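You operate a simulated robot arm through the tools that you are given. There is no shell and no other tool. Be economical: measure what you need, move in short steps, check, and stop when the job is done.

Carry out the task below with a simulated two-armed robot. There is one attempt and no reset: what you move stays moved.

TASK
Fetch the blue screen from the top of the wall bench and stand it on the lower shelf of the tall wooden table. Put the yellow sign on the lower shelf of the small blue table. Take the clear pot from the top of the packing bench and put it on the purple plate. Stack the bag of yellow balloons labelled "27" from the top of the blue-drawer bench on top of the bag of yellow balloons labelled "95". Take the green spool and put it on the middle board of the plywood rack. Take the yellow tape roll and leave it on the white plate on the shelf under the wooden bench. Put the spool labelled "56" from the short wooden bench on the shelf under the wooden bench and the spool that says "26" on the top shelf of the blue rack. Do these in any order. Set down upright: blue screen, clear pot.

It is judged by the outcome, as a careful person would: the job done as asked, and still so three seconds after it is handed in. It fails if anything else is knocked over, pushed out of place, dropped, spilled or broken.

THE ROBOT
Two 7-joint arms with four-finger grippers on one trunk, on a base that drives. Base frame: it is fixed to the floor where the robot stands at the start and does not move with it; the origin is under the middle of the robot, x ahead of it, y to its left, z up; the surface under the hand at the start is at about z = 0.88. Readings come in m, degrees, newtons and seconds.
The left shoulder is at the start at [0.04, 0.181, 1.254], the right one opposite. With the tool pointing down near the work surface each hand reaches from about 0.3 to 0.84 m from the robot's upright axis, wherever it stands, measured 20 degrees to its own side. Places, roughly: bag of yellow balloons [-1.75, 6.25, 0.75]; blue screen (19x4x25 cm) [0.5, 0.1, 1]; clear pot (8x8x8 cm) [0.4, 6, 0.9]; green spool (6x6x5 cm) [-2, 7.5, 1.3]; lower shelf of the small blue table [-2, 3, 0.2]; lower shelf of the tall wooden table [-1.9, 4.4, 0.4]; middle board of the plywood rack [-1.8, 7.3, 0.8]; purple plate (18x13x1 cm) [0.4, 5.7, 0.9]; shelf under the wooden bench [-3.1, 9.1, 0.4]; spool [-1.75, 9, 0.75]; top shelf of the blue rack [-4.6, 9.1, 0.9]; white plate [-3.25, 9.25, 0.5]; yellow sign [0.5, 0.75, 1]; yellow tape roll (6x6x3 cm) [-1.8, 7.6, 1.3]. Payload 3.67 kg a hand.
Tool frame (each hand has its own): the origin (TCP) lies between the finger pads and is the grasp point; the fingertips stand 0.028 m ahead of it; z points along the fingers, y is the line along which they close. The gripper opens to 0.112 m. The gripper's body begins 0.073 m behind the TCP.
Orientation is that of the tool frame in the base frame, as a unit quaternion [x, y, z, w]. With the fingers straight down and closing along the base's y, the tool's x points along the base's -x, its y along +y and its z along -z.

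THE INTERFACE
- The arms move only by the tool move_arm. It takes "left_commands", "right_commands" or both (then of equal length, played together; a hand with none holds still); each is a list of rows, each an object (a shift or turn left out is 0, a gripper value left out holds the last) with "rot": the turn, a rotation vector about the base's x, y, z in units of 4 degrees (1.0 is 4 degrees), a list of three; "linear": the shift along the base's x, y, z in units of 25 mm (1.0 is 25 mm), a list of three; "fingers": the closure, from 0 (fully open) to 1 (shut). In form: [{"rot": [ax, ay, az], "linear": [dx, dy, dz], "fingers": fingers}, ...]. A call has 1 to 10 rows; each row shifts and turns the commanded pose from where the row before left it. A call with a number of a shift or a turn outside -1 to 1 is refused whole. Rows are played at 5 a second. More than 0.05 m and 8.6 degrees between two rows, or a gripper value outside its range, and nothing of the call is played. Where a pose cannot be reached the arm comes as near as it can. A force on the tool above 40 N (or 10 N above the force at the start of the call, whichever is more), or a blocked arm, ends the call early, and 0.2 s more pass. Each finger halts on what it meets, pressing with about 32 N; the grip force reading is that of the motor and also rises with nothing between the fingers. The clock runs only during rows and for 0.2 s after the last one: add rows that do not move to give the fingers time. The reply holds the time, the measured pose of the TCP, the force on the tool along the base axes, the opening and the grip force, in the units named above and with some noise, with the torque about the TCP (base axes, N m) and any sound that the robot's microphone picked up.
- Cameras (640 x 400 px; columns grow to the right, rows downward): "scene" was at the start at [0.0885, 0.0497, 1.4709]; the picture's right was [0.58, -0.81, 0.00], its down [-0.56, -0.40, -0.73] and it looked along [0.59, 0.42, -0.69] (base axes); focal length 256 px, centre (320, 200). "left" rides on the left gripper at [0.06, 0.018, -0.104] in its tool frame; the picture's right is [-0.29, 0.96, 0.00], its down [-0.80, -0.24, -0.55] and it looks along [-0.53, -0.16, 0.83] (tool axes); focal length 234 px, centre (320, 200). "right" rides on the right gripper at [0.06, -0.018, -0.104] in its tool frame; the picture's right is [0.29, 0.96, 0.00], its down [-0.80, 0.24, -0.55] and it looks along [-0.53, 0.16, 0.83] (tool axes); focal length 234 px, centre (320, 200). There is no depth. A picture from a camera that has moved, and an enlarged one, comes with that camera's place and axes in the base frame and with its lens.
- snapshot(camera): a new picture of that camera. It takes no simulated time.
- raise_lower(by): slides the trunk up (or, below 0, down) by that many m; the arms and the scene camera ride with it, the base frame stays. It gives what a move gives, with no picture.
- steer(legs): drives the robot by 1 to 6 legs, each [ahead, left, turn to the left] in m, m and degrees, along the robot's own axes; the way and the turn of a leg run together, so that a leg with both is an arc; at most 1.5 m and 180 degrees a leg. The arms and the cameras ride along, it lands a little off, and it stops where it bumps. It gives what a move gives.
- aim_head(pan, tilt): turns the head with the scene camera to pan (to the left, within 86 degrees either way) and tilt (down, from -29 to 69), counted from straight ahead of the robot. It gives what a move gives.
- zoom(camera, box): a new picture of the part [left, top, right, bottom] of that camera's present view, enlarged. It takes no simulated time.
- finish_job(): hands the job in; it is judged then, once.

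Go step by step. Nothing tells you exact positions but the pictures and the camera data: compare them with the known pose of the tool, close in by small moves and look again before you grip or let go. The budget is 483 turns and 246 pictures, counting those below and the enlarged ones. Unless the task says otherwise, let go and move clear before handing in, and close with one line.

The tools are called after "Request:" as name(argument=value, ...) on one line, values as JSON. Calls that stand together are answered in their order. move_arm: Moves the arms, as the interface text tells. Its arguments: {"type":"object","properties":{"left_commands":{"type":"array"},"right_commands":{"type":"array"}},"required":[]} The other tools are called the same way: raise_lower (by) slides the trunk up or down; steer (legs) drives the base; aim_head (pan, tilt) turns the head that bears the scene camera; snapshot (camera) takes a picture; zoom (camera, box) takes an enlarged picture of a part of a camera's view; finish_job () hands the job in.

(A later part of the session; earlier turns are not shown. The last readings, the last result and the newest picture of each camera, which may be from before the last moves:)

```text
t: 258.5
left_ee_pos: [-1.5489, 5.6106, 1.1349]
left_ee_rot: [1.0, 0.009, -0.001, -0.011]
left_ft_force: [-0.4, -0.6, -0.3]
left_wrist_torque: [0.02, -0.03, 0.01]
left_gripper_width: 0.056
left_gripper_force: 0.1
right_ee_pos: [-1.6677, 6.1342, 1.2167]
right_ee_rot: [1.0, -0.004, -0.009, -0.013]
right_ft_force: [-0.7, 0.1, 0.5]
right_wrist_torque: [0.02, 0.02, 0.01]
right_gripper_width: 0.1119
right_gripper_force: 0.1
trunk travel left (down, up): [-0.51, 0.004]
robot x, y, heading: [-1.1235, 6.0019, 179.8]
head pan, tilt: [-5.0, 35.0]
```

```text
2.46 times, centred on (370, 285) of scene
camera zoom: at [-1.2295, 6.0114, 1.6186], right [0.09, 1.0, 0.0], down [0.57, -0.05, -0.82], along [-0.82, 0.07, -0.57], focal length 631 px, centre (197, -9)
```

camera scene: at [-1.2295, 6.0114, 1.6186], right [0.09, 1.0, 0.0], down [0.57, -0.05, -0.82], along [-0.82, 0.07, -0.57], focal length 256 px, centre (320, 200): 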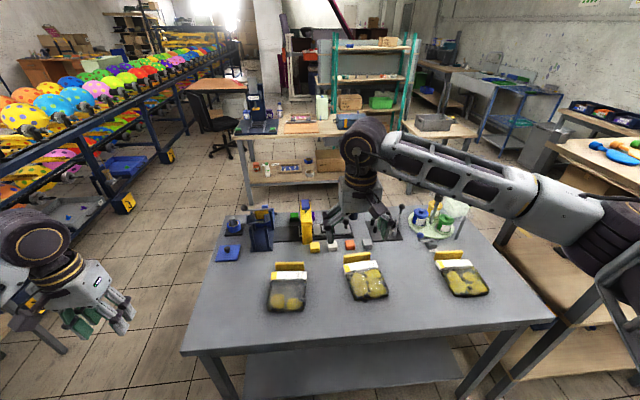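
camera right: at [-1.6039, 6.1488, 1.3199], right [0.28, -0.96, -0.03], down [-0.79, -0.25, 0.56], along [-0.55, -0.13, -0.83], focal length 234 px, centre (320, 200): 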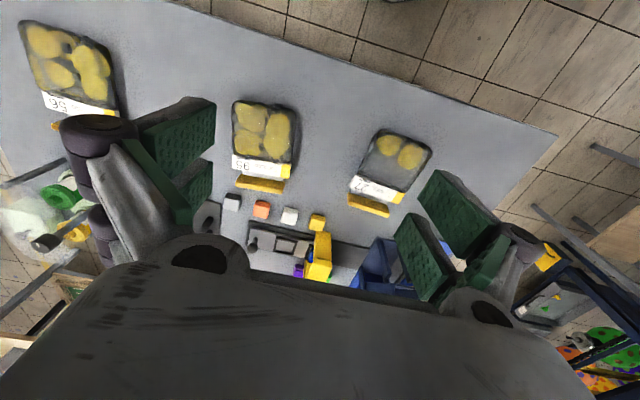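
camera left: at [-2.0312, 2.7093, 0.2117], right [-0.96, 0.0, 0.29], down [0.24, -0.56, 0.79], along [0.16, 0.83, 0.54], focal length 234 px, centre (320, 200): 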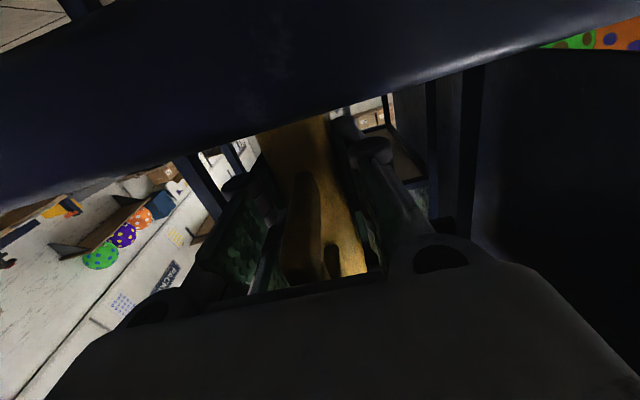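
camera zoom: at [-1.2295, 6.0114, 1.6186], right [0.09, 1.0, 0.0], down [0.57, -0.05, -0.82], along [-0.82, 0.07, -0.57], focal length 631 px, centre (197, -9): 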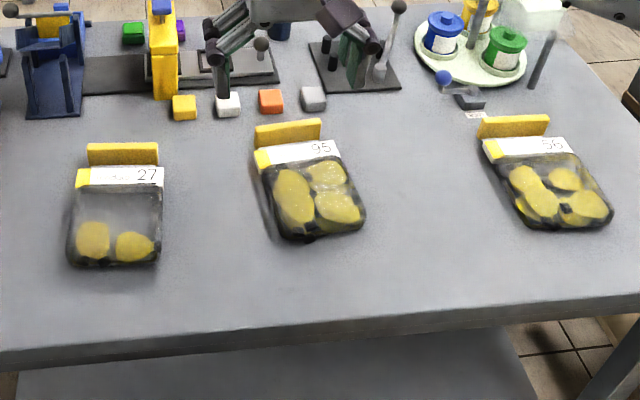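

Bag 27 is the left one, 95 the middle one; each has a yellow grip bar at its far end. I move in and turn the left hand 90° to pinch the bar of bag 27.

Request:
steer(legs=[[0.13, -0.13, 0]])

Request:
move_arm(left_commands=[{"rot": [0, 0, 1], "fingers": 0}, {"rot": [0, 0, 1]}, {"rot": [0, 0, 1]}, {"rot": [0, 0, 1]}, {"rot": [0, 0, 1]}, {"rot": [0, 0, 1]}, {"rot": [0, 0, 1]}, {"rot": [0, 0, 1]}, {"rot": [0, 0, 1]}, {"rot": [0, 0, 1]}])

Request:
move_arm(left_commands=[{"rot": [0, 0, 1]}, {"rot": [0, 0, 1]}, {"rot": [0, 0, 1]}, {"rot": [0, 0, 1]}, {"rot": [0, 0, 1]}, {"rot": [0, 0, 1]}, {"rot": [0, 0, 1]}, {"rot": [0, 0, 1]}, {"rot": [0, 0, 1]}, {"rot": [0, 0, 0.5]}])

Request:
move_arm(left_commands=[{"linear": [-1, 0.8, 0]}, {"linear": [-1, 0.8, 0]}, {"linear": [-1, 0.8, 0]}, {"linear": [-1, 0.8, 0]}, {"linear": [-1, 0.8, 0]}, {}])

Request:
snapshot(camera="left")

Request:
snapshot(camera="scene")

```text
t: 260.1
left_ee_pos: [-1.6777, 5.738, 1.1346]
left_ee_rot: [1.0, 0.009, -0.001, -0.012]
left_ft_force: [-0.1, -1.5, 0.3]
left_wrist_torque: [0.03, 0.04, 0.02]
left_gripper_width: 0.0559
left_gripper_force: 0.0
right_ee_pos: [-1.7956, 6.2617, 1.2178]
right_ee_rot: [1.0, -0.004, -0.011, -0.015]
right_ft_force: [0.6, -0.2, -0.2]
right_wrist_torque: [0.01, 0.04, 0.01]
right_gripper_width: 0.1117
right_gripper_force: 0.1
trunk travel left (down, up): [-0.51, 0.004]
robot x, y, heading: [-1.2549, 6.1278, 179.8]
head pan, tilt: [-5.0, 35.0]
```

```text
t: 262.2
left_ee_pos: [-1.6787, 5.7407, 1.1336]
left_ee_rot: [0.936, 0.351, -0.005, -0.01]
left_ft_force: [0.1, -0.8, 0.5]
left_wrist_torque: [0.0, 0.02, -0.01]
left_gripper_width: 0.1118
left_gripper_force: 0.1
right_ee_pos: [-1.7983, 6.2638, 1.2171]
right_ee_rot: [1.0, -0.005, -0.01, -0.014]
right_ft_force: [0.4, -0.8, -0.1]
right_wrist_torque: [-0.01, 0.01, -0.01]
right_gripper_width: 0.112
right_gripper_force: 0.1
trunk travel left (down, up): [-0.51, 0.004]
robot x, y, heading: [-1.2546, 6.1325, 179.8]
head pan, tilt: [-5.0, 35.0]
```

```text
t: 264.4
left_ee_pos: [-1.6804, 5.7402, 1.1342]
left_ee_rot: [0.771, 0.637, -0.008, -0.009]
left_ft_force: [-0.4, -0.7, 0.3]
left_wrist_torque: [-0.01, -0.01, 0.0]
left_gripper_width: 0.1122
left_gripper_force: 0.0
right_ee_pos: [-1.7985, 6.2629, 1.2165]
right_ee_rot: [1.0, -0.004, -0.01, -0.013]
right_ft_force: [-0.8, -0.5, -0.3]
right_wrist_torque: [0.03, 0.0, 0.0]
right_gripper_width: 0.1122
right_gripper_force: 0.1
trunk travel left (down, up): [-0.51, 0.004]
robot x, y, heading: [-1.2537, 6.1295, 179.9]
head pan, tilt: [-5.0, 35.0]
```

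```text
t: 265.9
left_ee_pos: [-1.8044, 5.8377, 1.1328]
left_ee_rot: [0.771, 0.636, -0.007, -0.008]
left_ft_force: [0.3, -0.1, 0.4]
left_wrist_torque: [0.06, 0.01, 0.0]
left_gripper_width: 0.1119
left_gripper_force: 0.1
right_ee_pos: [-1.7984, 6.2619, 1.2172]
right_ee_rot: [1.0, -0.004, -0.01, -0.012]
right_ft_force: [0.9, 0.0, 0.5]
right_wrist_torque: [0.01, 0.0, -0.01]
right_gripper_width: 0.112
right_gripper_force: 0.2
trunk travel left (down, up): [-0.51, 0.004]
robot x, y, heading: [-1.2537, 6.1334, 179.9]
head pan, tilt: [-5.0, 35.0]
```

```text
157 pictures are left
camera left: at [-1.772, 5.8936, 1.2376], right [0.89, -0.46, -0.02], down [-0.37, -0.74, 0.56], along [-0.28, -0.49, -0.83], focal length 234 px, centre (320, 200)
```

left: 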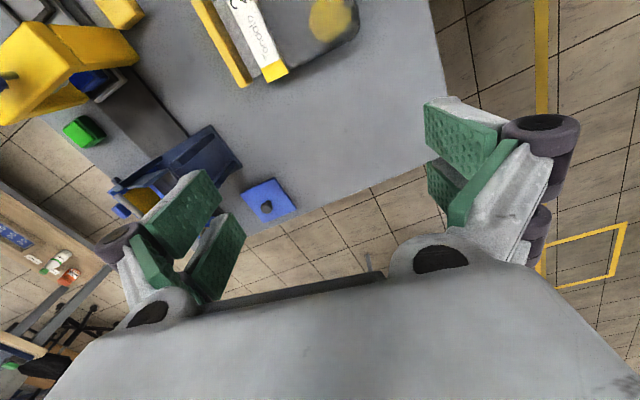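

```text
156 pictures are left
camera scene: at [-1.3601, 6.1405, 1.6186], right [0.09, 1.0, 0.0], down [0.57, -0.05, -0.82], along [-0.82, 0.07, -0.57], focal length 256 px, centre (320, 200)
```

scene: 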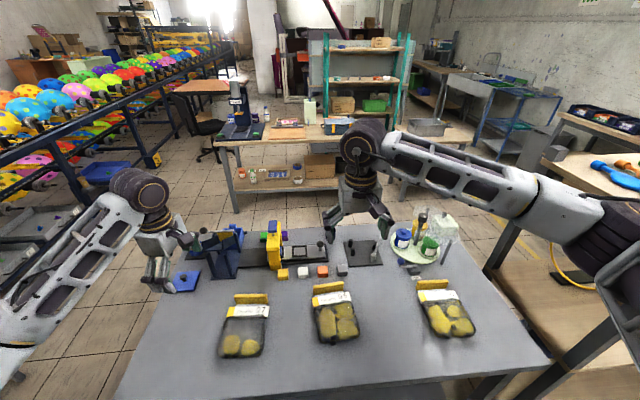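

Request:
move_arm(left_commands=[{"linear": [-1, 1, 0]}, {"linear": [-1, 1, 0]}, {"linear": [-1, 1, 0]}, {"linear": [-0.7, 0.6, -1]}, {"linear": [0, 0, -1]}, {"linear": [0, 0, -1]}, {}])

Request:
snapshot(camera="left")

Request:
zoom(camera="scene", box=[140, 200, 380, 370])

```text
t: 267.4
left_ee_pos: [-1.9004, 5.928, 1.0578]
left_ee_rot: [0.772, 0.636, -0.008, -0.008]
left_ft_force: [-0.2, -0.4, -1.0]
left_wrist_torque: [0.01, 0.01, 0.03]
left_gripper_width: 0.1121
left_gripper_force: 0.0
right_ee_pos: [-1.7986, 6.2638, 1.2171]
right_ee_rot: [1.0, -0.004, -0.009, -0.014]
right_ft_force: [0.1, -0.3, 0.5]
right_wrist_torque: [-0.03, 0.0, 0.0]
right_gripper_width: 0.112
right_gripper_force: 0.0
trunk travel left (down, up): [-0.51, 0.004]
robot x, y, heading: [-1.2544, 6.1278, 180.0]
head pan, tilt: [-5.0, 35.0]
```

```text
155 pictures are left
camera left: at [-1.8684, 5.9838, 1.1626], right [0.89, -0.46, -0.02], down [-0.37, -0.74, 0.56], along [-0.28, -0.49, -0.83], focal length 234 px, centre (320, 200)
```

left: 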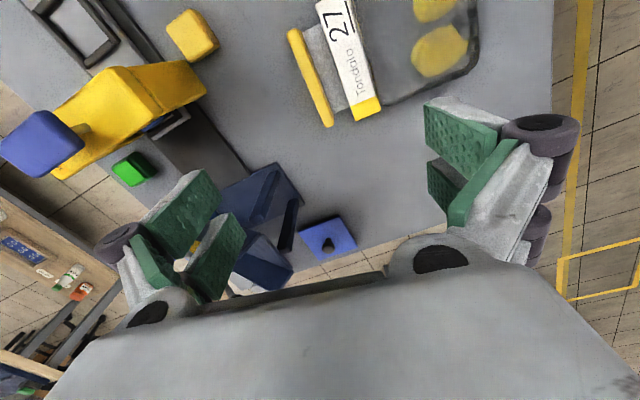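

```text
2.35 times, centred on (260, 285) of scene
camera zoom: at [-1.3617, 6.1418, 1.6185], right [0.09, 1.0, 0.0], down [0.57, -0.05, -0.82], along [-0.82, 0.07, -0.57], focal length 603 px, centre (461, 0)
```

zoom: 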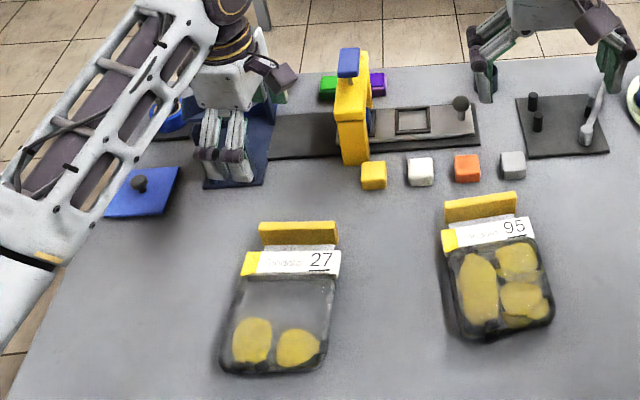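

Request:
move_arm(left_commands=[{"rot": [0, 0, 1], "linear": [-0.4, 0.5, -1]}, {"rot": [0, 0, 1], "linear": [0, 0.5, -1]}, {"rot": [0, 0, 0.7], "linear": [0, 0, -1]}, {"linear": [0, 0, -1]}, {"linear": [0, 0, -1], "fingers": 0.45}, {"linear": [0, 0, -1]}, {"linear": [0, 0, -1]}, {}])

Request:
snapshot(camera="left")

Request:
zoom(camera="scene", box=[180, 230, 320, 370])

```text
t: 269.2
left_ee_pos: [-1.9083, 5.9559, 0.8849]
left_ee_rot: [0.707, 0.707, -0.008, -0.008]
left_ft_force: [0.1, -0.2, 0.2]
left_wrist_torque: [0.03, 0.0, 0.03]
left_gripper_width: 0.0615
left_gripper_force: 0.1
right_ee_pos: [-1.7983, 6.2648, 1.2168]
right_ee_rot: [1.0, -0.004, -0.009, -0.014]
right_ft_force: [0.6, 0.1, -0.2]
right_wrist_torque: [-0.04, -0.01, 0.0]
right_gripper_width: 0.1118
right_gripper_force: 0.0
trunk travel left (down, up): [-0.51, 0.004]
robot x, y, heading: [-1.2552, 6.1303, 179.7]
head pan, tilt: [-5.0, 35.0]
```

```text
153 pictures are left
camera left: at [-1.8875, 6.0168, 0.9893], right [0.96, -0.29, -0.02], down [-0.23, -0.8, 0.56], along [-0.18, -0.53, -0.83], focal length 234 px, centre (320, 200)
```

left: 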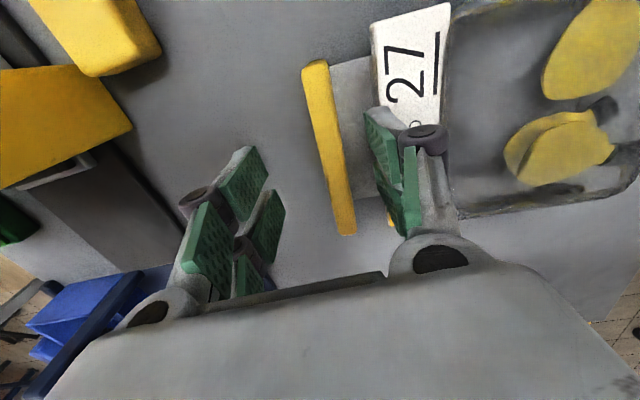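

```text
2.86 times, centred on (250, 300) of scene
camera zoom: at [-1.361, 6.1412, 1.6185], right [0.09, 1.0, 0.0], down [0.57, -0.05, -0.82], along [-0.82, 0.07, -0.57], focal length 732 px, centre (520, -86)
```

zoom: 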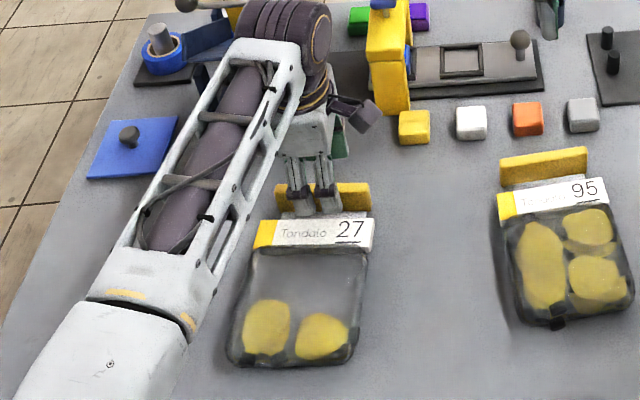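

Request:
move_arm(left_commands=[{"linear": [0.25, -0.1, 0], "fingers": 0.66}, {"linear": [0, 0, -0.6]}, {"linear": [0, 0, -0.4]}, {}])

Request:
snapshot(camera="left")

Request:
zoom(camera="scene", box=[220, 270, 300, 350])

```text
t: 270.0
left_ee_pos: [-1.9044, 5.9536, 0.8728]
left_ee_rot: [0.708, 0.706, -0.014, -0.014]
left_ft_force: [5.9, 1.8, 17.8]
left_wrist_torque: [-0.36, -0.76, 0.24]
left_gripper_width: 0.0413
left_gripper_force: 3.0
right_ee_pos: [-1.7963, 6.2632, 1.2167]
right_ee_rot: [1.0, -0.005, -0.011, -0.012]
right_ft_force: [0.0, -0.3, -0.4]
right_wrist_torque: [0.02, 0.01, 0.01]
right_gripper_width: 0.1121
right_gripper_force: 0.0
trunk travel left (down, up): [-0.51, 0.004]
robot x, y, heading: [-1.2514, 6.1323, 179.6]
head pan, tilt: [-5.0, 35.0]
stopped in row 3 (left hand): the force on the tool passed its limit at 47 N (the readings are from after the stop); the commanded pose is now the measured one
```

```text
151 pictures are left
camera left: at [-1.8826, 6.0139, 0.9774], right [0.96, -0.29, -0.04], down [-0.22, -0.8, 0.56], along [-0.19, -0.53, -0.83], focal length 234 px, centre (320, 200)
```

left: 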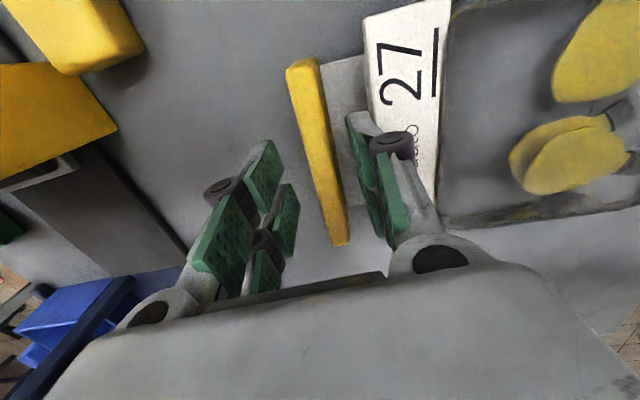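

```text
5.00 times, centred on (260, 310) of scene
camera zoom: at [-1.3583, 6.1418, 1.6187], right [0.09, 1.0, 0.0], down [0.57, -0.05, -0.82], along [-0.82, 0.07, -0.57], focal length 1282 px, centre (620, -350)
```

zoom: 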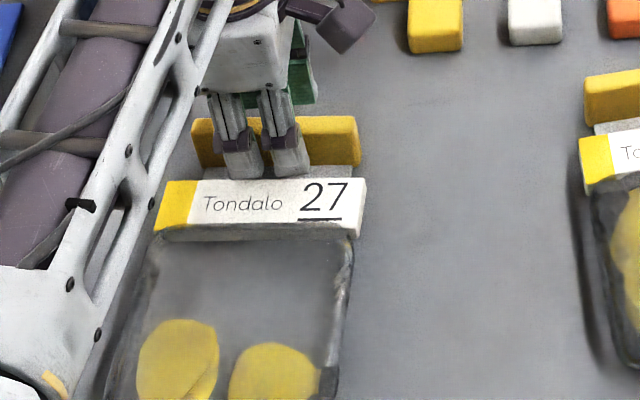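

The near finger rests on the header strip and the yellow bar is between the pads. I ease up 4 mm and close.

Request:
move_arm(left_commands=[{"linear": [0, 0, 0.15]}, {"fingers": 1}, {}, {}, {}])

Request:
snapshot(camera="left")

```text
t: 271.2
left_ee_pos: [-1.9054, 5.954, 0.8745]
left_ee_rot: [0.708, 0.706, -0.013, -0.012]
left_ft_force: [1.0, -0.3, 0.0]
left_wrist_torque: [-0.08, -0.21, 0.01]
left_gripper_width: 0.0137
left_gripper_force: 31.7
right_ee_pos: [-1.7972, 6.2636, 1.217]
right_ee_rot: [1.0, -0.005, -0.009, -0.014]
right_ft_force: [0.1, 0.1, -0.4]
right_wrist_torque: [0.01, 0.01, -0.01]
right_gripper_width: 0.1116
right_gripper_force: 0.0
trunk travel left (down, up): [-0.51, 0.004]
robot x, y, heading: [-1.2536, 6.1293, 179.8]
head pan, tilt: [-5.0, 35.0]
```

```text
149 pictures are left
camera left: at [-1.8837, 6.0135, 0.9785], right [0.96, -0.29, -0.03], down [-0.22, -0.8, 0.56], along [-0.19, -0.53, -0.83], focal length 234 px, centre (320, 200)
```

left: 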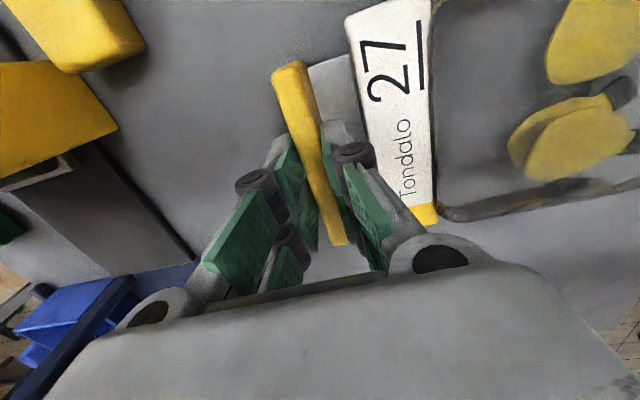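

Request:
move_arm(left_commands=[{"linear": [0, 0, 0.5]}, {"linear": [0, 0, 0.5]}, {"linear": [0, 0, 0.8]}, {"linear": [0, 0, 1]}, {"linear": [0, 0, 1]}, {"linear": [0, 0, 1]}, {}])

Request:
zoom(camera="scene", box=[180, 220, 380, 370])

Request:
snapshot(camera="left")

```text
t: 272.8
left_ee_pos: [-1.9066, 5.955, 0.9963]
left_ee_rot: [0.708, 0.706, -0.013, -0.011]
left_ft_force: [0.4, 0.2, -0.1]
left_wrist_torque: [0.01, 0.1, -0.04]
left_gripper_width: 0.0136
left_gripper_force: 31.6
right_ee_pos: [-1.7979, 6.2616, 1.2156]
right_ee_rot: [1.0, -0.005, -0.009, -0.012]
right_ft_force: [-0.5, 0.3, -0.6]
right_wrist_torque: [-0.03, -0.03, -0.01]
right_gripper_width: 0.1118
right_gripper_force: 0.0
trunk travel left (down, up): [-0.51, 0.004]
robot x, y, heading: [-1.2533, 6.1316, 180.0]
head pan, tilt: [-5.0, 35.0]
```

```text
2.67 times, centred on (280, 295) of scene
camera zoom: at [-1.3613, 6.141, 1.6185], right [0.09, 1.0, 0.0], down [0.57, -0.05, -0.82], along [-0.82, 0.07, -0.57], focal length 684 px, centre (427, -53)
```

zoom: 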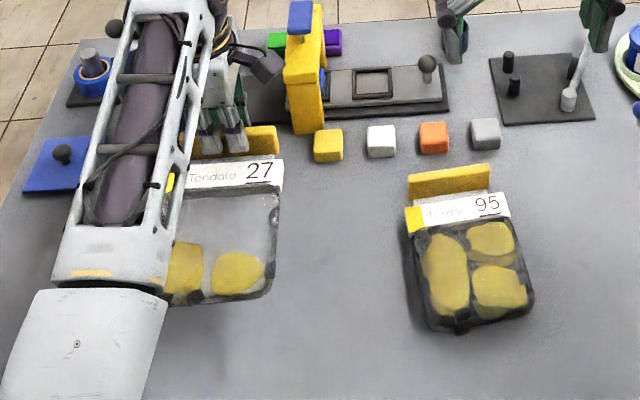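

```text
147 pictures are left
camera left: at [-1.8846, 6.0155, 1.1007], right [0.96, -0.29, -0.03], down [-0.22, -0.8, 0.56], along [-0.19, -0.53, -0.83], focal length 234 px, centre (320, 200)
```

left: 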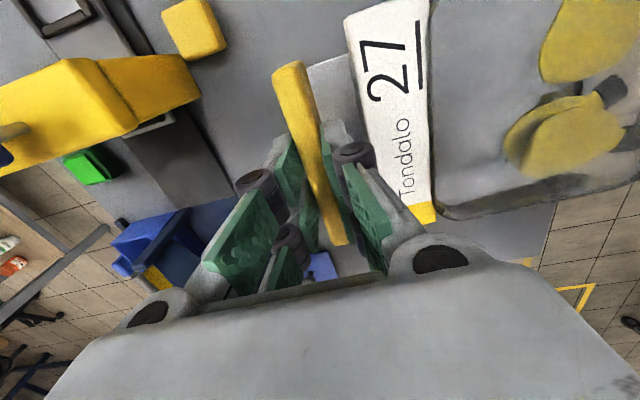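

Bag 27 lifts level, like a rigid pack. To judge heights for stacking, I swing the right hand down level in front of bag 95 as a side camera.

Request:
move_arm(right_commands=[{"linear": [1, 0.8, 0], "rot": [0, 1, 0]}, {"linear": [1, 0.8, 0], "rot": [0, 1, 0]}, {"linear": [1, 0.8, 0], "rot": [0, 1, 0]}, {"linear": [1, 0.8, 0], "rot": [0, 1, 0]}, {"linear": [1, 0.8, 0], "rot": [0, 1, 0]}, {"linear": [1, 0.8, 0], "rot": [0, 1, 0]}, {"linear": [1, 0.8, 0], "rot": [0, 1, 0]}, {"rot": [0, 1, 0]}, {"rot": [0, 1, 0]}, {"rot": [0, 1, 0]}])

Request:
move_arm(right_commands=[{"linear": [0, 0, -1], "rot": [0, 1, 0]}, {"linear": [0, 0, -1], "rot": [0, 1, 0]}, {"linear": [0, 0, -1], "rot": [0, 1, 0]}, {"linear": [0, 0, -1], "rot": [0, 1, 0]}, {"linear": [0, 0, -1], "rot": [0, 1, 0]}, {"linear": [0, 0, -1], "rot": [0, 1, 0]}, {"linear": [0, 0, -1], "rot": [0, 1, 0]}, {"linear": [0, 0, -1], "rot": [0, 1, 0]}, {"linear": [0, 0, -1], "rot": [0, 1, 0]}])

Request:
snapshot(camera="right")

```text
t: 275.0
left_ee_pos: [-1.9066, 5.954, 0.9958]
left_ee_rot: [0.708, 0.706, -0.013, -0.012]
left_ft_force: [0.0, 0.8, -1.0]
left_wrist_torque: [-0.03, 0.09, 0.02]
left_gripper_width: 0.0136
left_gripper_force: 31.8
right_ee_pos: [-1.7375, 6.4049, 1.2281]
right_ee_rot: [0.936, -0.008, -0.351, -0.011]
right_ft_force: [0.2, -0.2, 0.0]
right_wrist_torque: [0.04, 0.0, 0.03]
right_gripper_width: 0.112
right_gripper_force: 0.0
right hand out of reach, approached as far as the arm can: row 6, 7, 8, 9, 10
trunk travel left (down, up): [-0.51, 0.004]
robot x, y, heading: [-1.2517, 6.1332, 179.6]
head pan, tilt: [-5.0, 35.0]
```

```text
t: 277.0
left_ee_pos: [-1.9069, 5.9542, 0.9958]
left_ee_rot: [0.708, 0.706, -0.013, -0.012]
left_ft_force: [0.0, -0.3, -1.3]
left_wrist_torque: [0.0, 0.08, -0.01]
left_gripper_width: 0.0135
left_gripper_force: 32.6
right_ee_pos: [-1.7776, 6.4142, 1.1688]
right_ee_rot: [0.877, -0.005, -0.481, -0.004]
right_ft_force: [0.6, 0.1, 0.3]
right_wrist_torque: [-0.02, -0.01, 0.0]
right_gripper_width: 0.112
right_gripper_force: 0.1
right hand out of reach, approached as far as the arm can: row 1, 2, 4, 5, 6, 7, 8, 9
trunk travel left (down, up): [-0.51, 0.004]
robot x, y, heading: [-1.2561, 6.1289, 179.9]
head pan, tilt: [-5.0, 35.0]
```

```text
146 pictures are left
camera right: at [-1.6559, 6.4306, 1.1747], right [0.14, -0.96, -0.24], down [0.04, -0.24, 0.97], along [-0.99, -0.15, 0.0], focal length 234 px, centre (320, 200)
```

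right: 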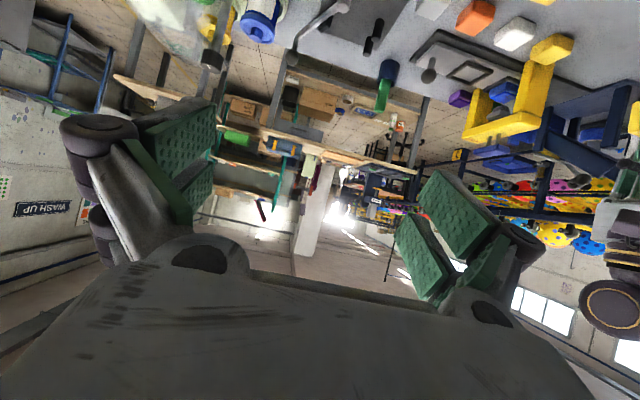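

That view is not helpful, so I move the right hand aside and bring bag 27 over bag 95 using head and wrist views.

Request:
move_arm(right_commands=[{"linear": [0, 1, 1]}, {"linear": [0, 1, 1]}, {"linear": [0, 1, 1]}, {"linear": [0, 1, 1]}], left_commands=[{"linear": [0, 0, 1]}, {"linear": [0, 0.5, 1]}, {"linear": [0, 1, 0]}, {"linear": [0, 1, 0]}])

Request:
move_arm(left_commands=[{"linear": [0, 1, 0]}, {"linear": [0, 1, 0]}, {"linear": [0, 1, 0]}, {"linear": [0, 1, 0]}, {"linear": [0, 1, 0]}, {"linear": [0, 1, 0]}])

Request:
snapshot(camera="scene")

Request:
snapshot(camera="left")

```text
t: 278.0
left_ee_pos: [-1.9042, 6.0141, 1.0459]
left_ee_rot: [0.707, 0.707, -0.013, -0.011]
left_ft_force: [0.0, 0.1, -1.6]
left_wrist_torque: [0.0, 0.11, 0.0]
left_gripper_width: 0.0137
left_gripper_force: 32.0
right_ee_pos: [-1.7777, 6.5114, 1.2712]
right_ee_rot: [0.876, -0.005, -0.481, -0.003]
right_ft_force: [-0.6, 0.0, 0.0]
right_wrist_torque: [-0.01, 0.02, -0.01]
right_gripper_width: 0.1119
right_gripper_force: 0.1
trunk travel left (down, up): [-0.51, 0.004]
robot x, y, heading: [-1.2543, 6.1325, 179.9]
head pan, tilt: [-5.0, 35.0]
```

```text
t: 279.6
left_ee_pos: [-1.9209, 6.1054, 1.0292]
left_ee_rot: [0.686, 0.727, -0.035, 0.011]
left_ft_force: [-0.7, 0.2, -0.7]
left_wrist_torque: [0.03, 0.1, -0.02]
left_gripper_width: 0.0134
left_gripper_force: 32.2
right_ee_pos: [-1.7784, 6.5109, 1.2723]
right_ee_rot: [0.877, -0.005, -0.48, -0.003]
right_ft_force: [-0.8, -0.3, 1.1]
right_wrist_torque: [-0.02, 0.03, 0.06]
right_gripper_width: 0.1121
right_gripper_force: 0.1
trunk travel left (down, up): [-0.51, 0.004]
robot x, y, heading: [-1.2572, 6.1306, 179.7]
head pan, tilt: [-5.0, 35.0]
stopped in row 6 (left hand): the arm was blocked; the commanded pose is now the measured one
```

```text
145 pictures are left
camera scene: at [-1.3613, 6.1413, 1.6185], right [0.09, 1.0, 0.0], down [0.57, -0.05, -0.82], along [-0.82, 0.07, -0.57], focal length 256 px, centre (320, 200)
```

scene: 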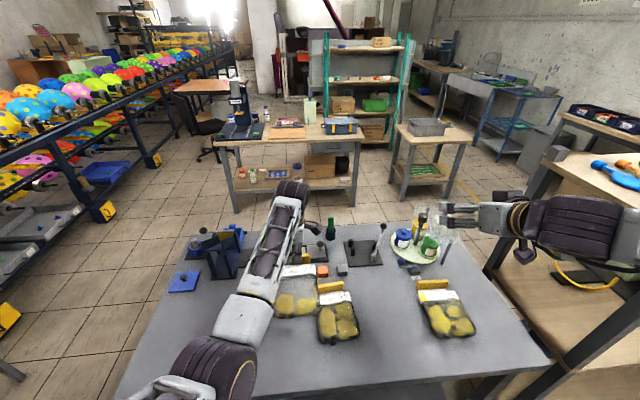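

```text
144 pictures are left
camera left: at [-1.9018, 6.1736, 1.1296], right [0.97, -0.23, -0.02], down [-0.17, -0.77, 0.61], along [-0.16, -0.59, -0.79], focal length 234 px, centre (320, 200)
```

left: 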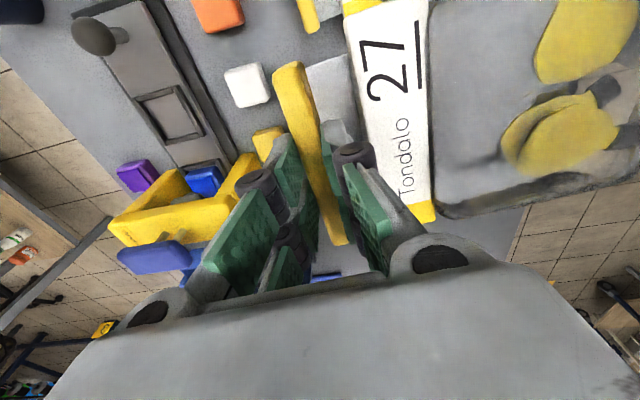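

Request:
move_arm(right_commands=[{"linear": [0, -1, 0]}, {"linear": [0, -1, 0]}, {"linear": [0, -1, 0]}, {"linear": [0, -1, 0]}], left_commands=[{"linear": [0, 0, 0.5]}, {"linear": [0, 0, 0.5]}, {"linear": [0, 0, 0.5]}, {}])

Request:
steer(legs=[[0, -0.12, 0]])

Request:
snapshot(camera="scene")

```text
t: 280.6
left_ee_pos: [-1.9263, 6.0874, 1.0634]
left_ee_rot: [0.68, 0.732, -0.044, 0.018]
left_ft_force: [0.4, -0.5, -1.1]
left_wrist_torque: [0.04, 0.06, 0.01]
left_gripper_width: 0.0136
left_gripper_force: 32.6
right_ee_pos: [-1.779, 6.4119, 1.2696]
right_ee_rot: [0.877, -0.006, -0.48, -0.004]
right_ft_force: [-0.2, 0.3, 0.0]
right_wrist_torque: [-0.03, -0.01, -0.03]
right_gripper_width: 0.1119
right_gripper_force: 0.0
trunk travel left (down, up): [-0.51, 0.004]
robot x, y, heading: [-1.2557, 6.1288, 179.6]
head pan, tilt: [-5.0, 35.0]
```

```text
t: 281.9
left_ee_pos: [-1.9261, 6.2069, 1.0649]
left_ee_rot: [0.68, 0.732, -0.043, 0.015]
left_ft_force: [0.0, -0.4, -1.1]
left_wrist_torque: [-0.02, 0.1, 0.01]
left_gripper_width: 0.0137
left_gripper_force: 32.5
right_ee_pos: [-1.7784, 6.5318, 1.2695]
right_ee_rot: [0.877, -0.006, -0.48, -0.004]
right_ft_force: [-0.1, -0.1, 0.9]
right_wrist_torque: [0.01, 0.02, 0.01]
right_gripper_width: 0.1121
right_gripper_force: 0.1
trunk travel left (down, up): [-0.51, 0.004]
robot x, y, heading: [-1.2487, 6.2507, 179.7]
head pan, tilt: [-5.0, 35.0]
```

```text
143 pictures are left
camera scene: at [-1.3609, 6.2601, 1.6185], right [0.09, 1.0, 0.0], down [0.57, -0.05, -0.82], along [-0.82, 0.08, -0.57], focal length 256 px, centre (320, 200)
```

scene: 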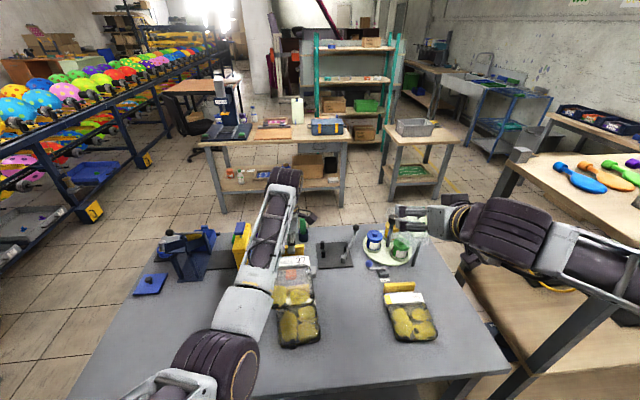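

Request:
raise_lower(by=-0.08)

Request:
move_arm(left_commands=[{"linear": [0.5, 0, 1]}, {"linear": [0.5, 0, 1]}, {"linear": [0, 0, 0]}])

Request:
raise_lower(by=-0.08)

Request:
snapshot(camera="scene")

```text
t: 283.1
left_ee_pos: [-1.9268, 6.2052, 0.984]
left_ee_rot: [0.678, 0.733, -0.044, 0.016]
left_ft_force: [0.3, 0.3, -0.7]
left_wrist_torque: [0.0, 0.13, 0.02]
left_gripper_width: 0.0135
left_gripper_force: 31.7
right_ee_pos: [-1.778, 6.5333, 1.1902]
right_ee_rot: [0.876, -0.005, -0.481, -0.003]
right_ft_force: [0.1, -1.5, -0.7]
right_wrist_torque: [0.0, -0.03, 0.01]
right_gripper_width: 0.1117
right_gripper_force: 0.0
trunk travel left (down, up): [-0.43, 0.084]
robot x, y, heading: [-1.2577, 6.2519, 179.8]
head pan, tilt: [-5.0, 35.0]
```

```text
t: 284.1
left_ee_pos: [-1.9182, 6.1624, 1.0177]
left_ee_rot: [0.66, 0.748, -0.064, 0.036]
left_ft_force: [0.4, 0.6, -0.7]
left_wrist_torque: [0.0, 0.1, 0.03]
left_gripper_width: 0.0136
left_gripper_force: 32.1
left hand out of reach, approached as far as the arm can: row 2
right_ee_pos: [-1.7784, 6.5337, 1.1909]
right_ee_rot: [0.877, -0.006, -0.481, -0.004]
right_ft_force: [0.4, -0.3, 1.0]
right_wrist_torque: [0.01, -0.03, 0.03]
right_gripper_width: 0.112
right_gripper_force: 0.0
trunk travel left (down, up): [-0.43, 0.084]
robot x, y, heading: [-1.2551, 6.2502, 179.6]
head pan, tilt: [-5.0, 35.0]
stopped in row 3 (left hand): the arm was blocked; the commanded pose is now the measured one
```

```text
t: 285.2
left_ee_pos: [-1.9189, 6.1637, 0.9353]
left_ee_rot: [0.661, 0.747, -0.063, 0.036]
left_ft_force: [0.3, -0.1, -0.6]
left_wrist_torque: [-0.01, 0.06, -0.03]
left_gripper_width: 0.0139
left_gripper_force: 32.2
right_ee_pos: [-1.7766, 6.5325, 1.1104]
right_ee_rot: [0.877, -0.005, -0.48, -0.003]
right_ft_force: [0.8, 0.2, 0.6]
right_wrist_torque: [0.01, 0.02, 0.02]
right_gripper_width: 0.1121
right_gripper_force: 0.0
trunk travel left (down, up): [-0.35, 0.164]
robot x, y, heading: [-1.2554, 6.2493, 179.8]
head pan, tilt: [-5.0, 35.0]
```

```text
142 pictures are left
camera scene: at [-1.3606, 6.2616, 1.4582], right [0.09, 1.0, 0.0], down [0.57, -0.05, -0.82], along [-0.82, 0.07, -0.57], focal length 256 px, centre (320, 200)
```

scene: 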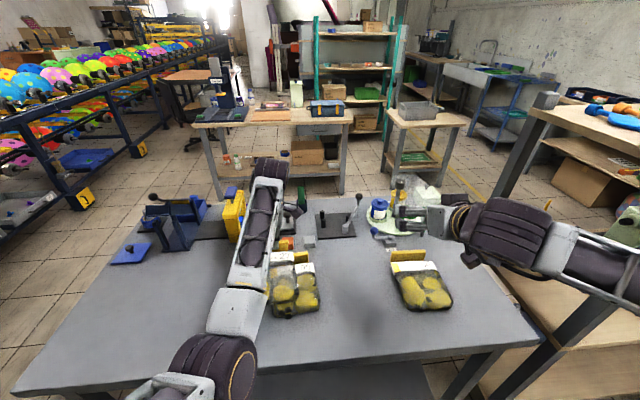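

The left wrist is at a joint limit because the hand is too far inward. I raise a little, shift the base right by 0.15 m, and level the hand again.

Request:
raise_lower(by=0.1)

Request:
steer(legs=[[0, -0.15, 0]])

Request:
move_arm(left_commands=[{"linear": [0, -0.9, 0]}, {"linear": [0, -0.9, 0]}, {"rot": [0.7, -0.2, 0], "linear": [0, 0, 0.3]}, {"rot": [0.7, -0.2, 0], "linear": [0, 0, 0.3]}, {"rot": [0.6, 0, 0]}, {}])

Request:
snapshot(camera="scene")

```text
t: 286.6
left_ee_pos: [-1.9183, 6.1635, 1.0373]
left_ee_rot: [0.661, 0.747, -0.064, 0.037]
left_ft_force: [-0.5, 0.4, -1.1]
left_wrist_torque: [-0.02, 0.14, -0.02]
left_gripper_width: 0.0132
left_gripper_force: 32.2
right_ee_pos: [-1.7785, 6.5319, 1.2103]
right_ee_rot: [0.877, -0.005, -0.48, -0.003]
right_ft_force: [-0.6, 0.0, -0.4]
right_wrist_torque: [0.0, 0.01, 0.02]
right_gripper_width: 0.1122
right_gripper_force: 0.0
trunk travel left (down, up): [-0.45, 0.064]
robot x, y, heading: [-1.2502, 6.2488, 179.7]
head pan, tilt: [-5.0, 35.0]
```

```text
t: 288.0
left_ee_pos: [-1.9179, 6.3076, 1.0363]
left_ee_rot: [0.66, 0.748, -0.063, 0.037]
left_ft_force: [0.0, 0.1, -0.2]
left_wrist_torque: [0.03, 0.06, -0.01]
left_gripper_width: 0.0135
left_gripper_force: 31.7
right_ee_pos: [-1.7768, 6.6768, 1.2118]
right_ee_rot: [0.877, -0.005, -0.481, -0.004]
right_ft_force: [0.5, -0.4, -0.1]
right_wrist_torque: [-0.01, -0.02, 0.0]
right_gripper_width: 0.1119
right_gripper_force: 0.1
trunk travel left (down, up): [-0.45, 0.064]
robot x, y, heading: [-1.2505, 6.4027, 180.0]
head pan, tilt: [-5.0, 35.0]
```

```text
t: 289.6
left_ee_pos: [-1.9278, 6.2259, 1.046]
left_ee_rot: [0.646, 0.763, -0.02, 0.015]
left_ft_force: [-0.3, 0.2, -0.2]
left_wrist_torque: [0.03, 0.07, 0.0]
left_gripper_width: 0.0136
left_gripper_force: 32.4
left hand out of reach, approached as far as the arm can: row 4
right_ee_pos: [-1.7779, 6.6794, 1.2108]
right_ee_rot: [0.877, -0.004, -0.481, -0.003]
right_ft_force: [-0.2, -0.4, -0.2]
right_wrist_torque: [0.04, 0.0, 0.01]
right_gripper_width: 0.1118
right_gripper_force: 0.1
trunk travel left (down, up): [-0.45, 0.064]
robot x, y, heading: [-1.2476, 6.3958, 180.0]
head pan, tilt: [-5.0, 35.0]
stopped in row 6 (left hand): the arm was blocked; the commanded pose is now the measured one
```

```text
141 pictures are left
camera scene: at [-1.3604, 6.4088, 1.5593], right [0.09, 1.0, 0.0], down [0.57, -0.05, -0.82], along [-0.82, 0.07, -0.57], focal length 256 px, centre (320, 200)
```

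scene: 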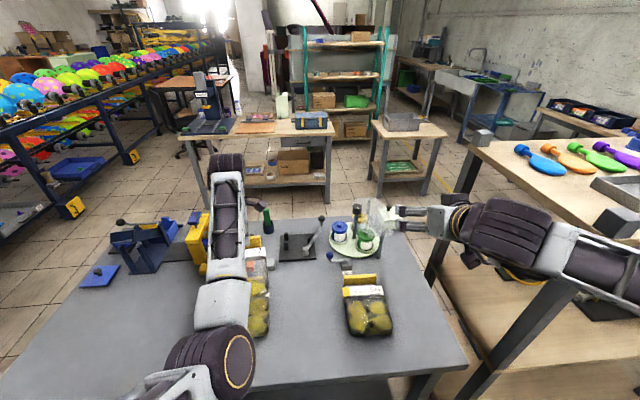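

Request:
zoom(camera="scene", box=[190, 220, 350, 360])

Request:
snapshot(camera="left")

```text
2.86 times, centred on (270, 290) of scene
camera zoom: at [-1.3604, 6.4088, 1.5593], right [0.09, 1.0, 0.0], down [0.57, -0.05, -0.82], along [-0.82, 0.07, -0.57], focal length 732 px, centre (463, -57)
```

zoom: 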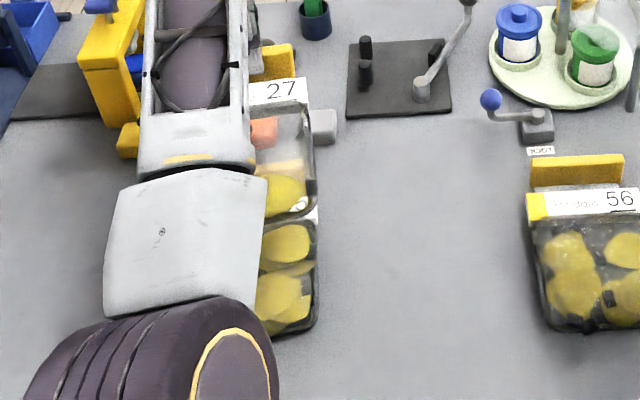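

```text
139 pictures are left
camera left: at [-1.9189, 6.2935, 1.1478], right [0.99, -0.13, 0.0], down [-0.1, -0.8, 0.59], along [-0.07, -0.59, -0.8], focal length 234 px, centre (320, 200)
```

left: 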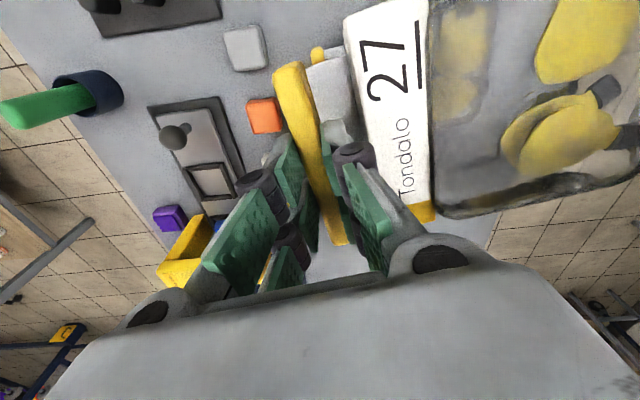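

Bag 27 is aligned right above bag 95. I back the base 3 cm so that its bar clears the other bar, then lower with the trunk.

Request:
steer(legs=[[-0.035, 0, 0]])

Request:
raise_lower(by=-0.075)

Request:
snapshot(camera="left")

Request:
zoom(camera="scene", box=[190, 220, 350, 360])

```text
t: 290.4
left_ee_pos: [-1.8989, 6.226, 1.0419]
left_ee_rot: [0.646, 0.763, -0.018, 0.017]
left_ft_force: [-1.1, -0.5, -1.1]
left_wrist_torque: [-0.02, 0.02, 0.03]
left_gripper_width: 0.0138
left_gripper_force: 32.1
right_ee_pos: [-1.7509, 6.6799, 1.2078]
right_ee_rot: [0.878, -0.004, -0.478, -0.002]
right_ft_force: [-1.1, 0.0, -0.3]
right_wrist_torque: [-0.02, -0.04, 0.01]
right_gripper_width: 0.1117
right_gripper_force: 0.1
trunk travel left (down, up): [-0.45, 0.064]
robot x, y, heading: [-1.2171, 6.3999, 179.7]
head pan, tilt: [-5.0, 35.0]
```

```text
t: 291.5
left_ee_pos: [-1.8946, 6.2249, 0.9694]
left_ee_rot: [0.646, 0.763, -0.02, 0.015]
left_ft_force: [-0.1, 0.6, -0.2]
left_wrist_torque: [-0.04, 0.11, -0.04]
left_gripper_width: 0.0136
left_gripper_force: 32.2
right_ee_pos: [-1.7448, 6.6788, 1.1332]
right_ee_rot: [0.878, -0.004, -0.479, -0.003]
right_ft_force: [0.0, 0.4, 0.5]
right_wrist_torque: [0.0, -0.02, 0.0]
right_gripper_width: 0.1121
right_gripper_force: 0.0
trunk travel left (down, up): [-0.375, 0.139]
robot x, y, heading: [-1.2211, 6.3975, 180.2]
head pan, tilt: [-5.0, 35.0]
```

```text
138 pictures are left
camera left: at [-1.8852, 6.293, 1.0706], right [0.99, -0.12, 0.0], down [-0.1, -0.8, 0.6], along [-0.07, -0.59, -0.8], focal length 234 px, centre (320, 200)
```

left: 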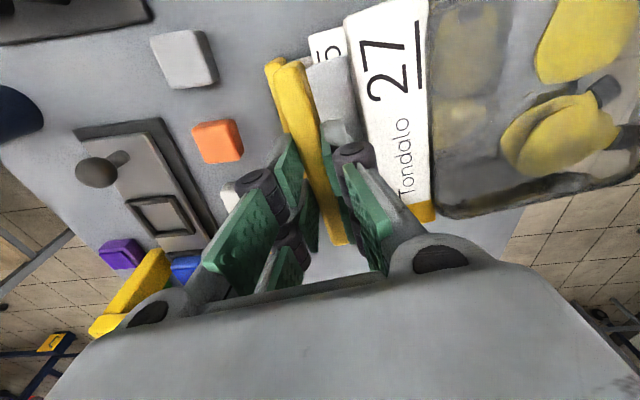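

```text
2.86 times, centred on (270, 290) of scene
camera zoom: at [-1.3271, 6.4093, 1.4831], right [0.09, 1.0, 0.0], down [0.57, -0.05, -0.82], along [-0.82, 0.07, -0.57], focal length 732 px, centre (463, -57)
```

zoom: 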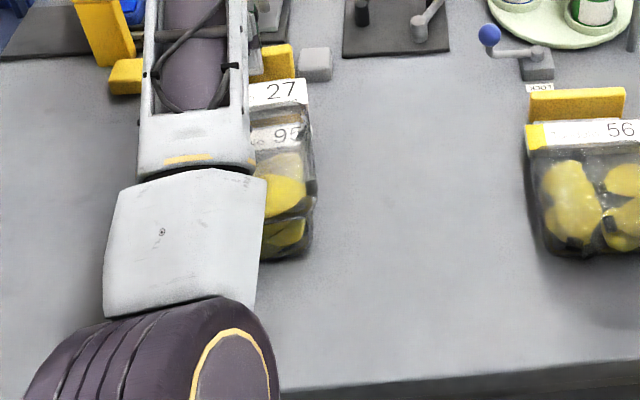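

Request:
raise_lower(by=-0.015)

Request:
raise_lower(by=-0.01)

Request:
snapshot(camera="left")

```text
t: 292.2
left_ee_pos: [-1.8929, 6.2249, 0.9545]
left_ee_rot: [0.645, 0.764, -0.021, 0.015]
left_ft_force: [0.4, 0.1, -0.8]
left_wrist_torque: [0.0, 0.13, 0.01]
left_gripper_width: 0.0135
left_gripper_force: 31.7
right_ee_pos: [-1.7446, 6.6786, 1.1193]
right_ee_rot: [0.877, -0.004, -0.481, -0.002]
right_ft_force: [0.2, 0.3, -0.4]
right_wrist_torque: [0.0, -0.05, 0.01]
right_gripper_width: 0.112
right_gripper_force: 0.1
trunk travel left (down, up): [-0.36, 0.154]
robot x, y, heading: [-1.2164, 6.4057, 180.1]
head pan, tilt: [-5.0, 35.0]
```

```text
t: 292.8
left_ee_pos: [-1.8924, 6.2248, 0.9437]
left_ee_rot: [0.646, 0.763, -0.02, 0.015]
left_ft_force: [-0.9, 0.3, -0.4]
left_wrist_torque: [-0.03, 0.13, -0.02]
left_gripper_width: 0.0137
left_gripper_force: 32.1
right_ee_pos: [-1.7438, 6.6798, 1.1109]
right_ee_rot: [0.877, -0.004, -0.481, -0.003]
right_ft_force: [0.5, 0.0, 0.7]
right_wrist_torque: [0.04, 0.01, 0.0]
right_gripper_width: 0.1117
right_gripper_force: 0.1
trunk travel left (down, up): [-0.35, 0.164]
robot x, y, heading: [-1.2184, 6.3983, 179.9]
head pan, tilt: [-5.0, 35.0]
```

```text
136 pictures are left
camera left: at [-1.8844, 6.293, 1.046], right [0.99, -0.12, 0.0], down [-0.1, -0.8, 0.59], along [-0.07, -0.59, -0.8], focal length 234 px, centre (320, 200)
```

left: 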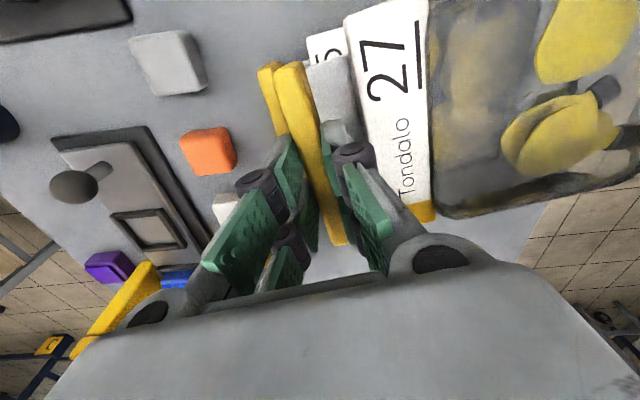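

Request:
raise_lower(by=-0.008)

Request:
raise_lower(by=-0.008)

Request:
zoom(camera="scene", box=[230, 210, 310, 310])

```text
t: 293.3
left_ee_pos: [-1.892, 6.2258, 0.9365]
left_ee_rot: [0.645, 0.764, -0.021, 0.015]
left_ft_force: [-0.1, -0.3, -1.6]
left_wrist_torque: [-0.01, 0.1, 0.04]
left_gripper_width: 0.0138
left_gripper_force: 32.0
right_ee_pos: [-1.7451, 6.6783, 1.1019]
right_ee_rot: [0.877, -0.004, -0.481, -0.002]
right_ft_force: [0.0, -0.4, 0.8]
right_wrist_torque: [-0.02, -0.01, 0.0]
right_gripper_width: 0.1116
right_gripper_force: 0.0
trunk travel left (down, up): [-0.342, 0.172]
robot x, y, heading: [-1.2218, 6.3999, 180.0]
head pan, tilt: [-5.0, 35.0]
```

```text
t: 293.9
left_ee_pos: [-1.8931, 6.2251, 0.9291]
left_ee_rot: [0.646, 0.763, -0.02, 0.015]
left_ft_force: [-1.0, 0.6, -2.7]
left_wrist_torque: [-0.01, 0.11, -0.02]
left_gripper_width: 0.0136
left_gripper_force: 32.0
right_ee_pos: [-1.7438, 6.6792, 1.0941]
right_ee_rot: [0.876, -0.005, -0.481, -0.004]
right_ft_force: [-1.1, 0.2, -0.1]
right_wrist_torque: [0.02, 0.01, 0.0]
right_gripper_width: 0.112
right_gripper_force: 0.0
trunk travel left (down, up): [-0.334, 0.18]
robot x, y, heading: [-1.2183, 6.399, 180.0]
head pan, tilt: [-5.0, 35.0]
```

```text
4.00 times, centred on (270, 260) of scene
camera zoom: at [-1.3261, 6.4092, 1.4423], right [0.09, 1.0, 0.0], down [0.57, -0.05, -0.82], along [-0.82, 0.07, -0.57], focal length 1025 px, centre (520, -40)
```

zoom: 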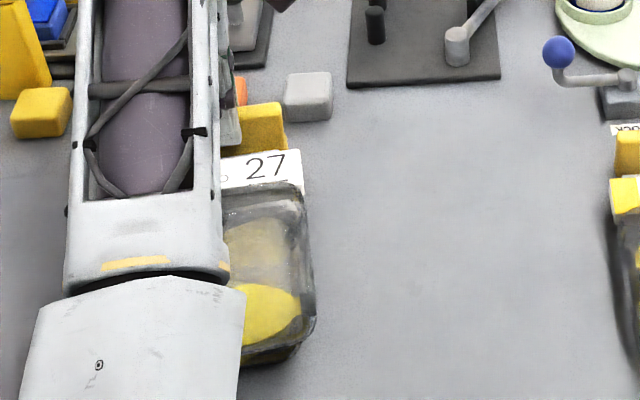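

Request:
raise_lower(by=-0.006)

Request:
raise_lower(by=-0.006)

Request:
snapshot(camera="left")

```text
t: 294.4
left_ee_pos: [-1.8933, 6.2264, 0.9231]
left_ee_rot: [0.646, 0.763, -0.021, 0.014]
left_ft_force: [0.8, 0.5, -1.3]
left_wrist_torque: [-0.04, 0.11, -0.01]
left_gripper_width: 0.0139
left_gripper_force: 31.9
right_ee_pos: [-1.743, 6.6788, 1.0889]
right_ee_rot: [0.876, -0.005, -0.481, -0.003]
right_ft_force: [-0.5, 0.4, 0.1]
right_wrist_torque: [0.0, 0.02, 0.0]
right_gripper_width: 0.1121
right_gripper_force: 0.0
trunk travel left (down, up): [-0.328, 0.186]
robot x, y, heading: [-1.218, 6.3979, 180.0]
head pan, tilt: [-5.0, 35.0]
```

```text
t: 295.0
left_ee_pos: [-1.8931, 6.2261, 0.916]
left_ee_rot: [0.645, 0.763, -0.02, 0.015]
left_ft_force: [-0.7, -0.1, 4.1]
left_wrist_torque: [0.25, -0.27, 0.05]
left_gripper_width: 0.0137
left_gripper_force: 31.5
right_ee_pos: [-1.745, 6.6782, 1.0809]
right_ee_rot: [0.876, -0.003, -0.482, -0.002]
right_ft_force: [0.1, -0.2, 0.7]
right_wrist_torque: [-0.02, -0.03, 0.0]
right_gripper_width: 0.112
right_gripper_force: 0.1
trunk travel left (down, up): [-0.322, 0.192]
robot x, y, heading: [-1.2172, 6.4007, 180.0]
head pan, tilt: [-5.0, 35.0]
```

```text
134 pictures are left
camera left: at [-1.8844, 6.2931, 1.0187], right [0.99, -0.12, 0.0], down [-0.1, -0.8, 0.6], along [-0.07, -0.59, -0.8], focal length 234 px, centre (320, 200)
```

left: 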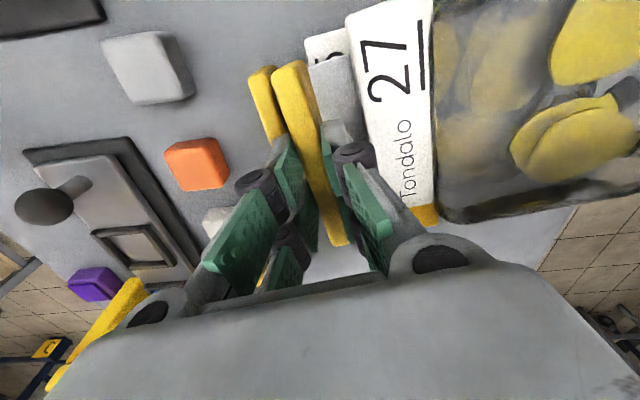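

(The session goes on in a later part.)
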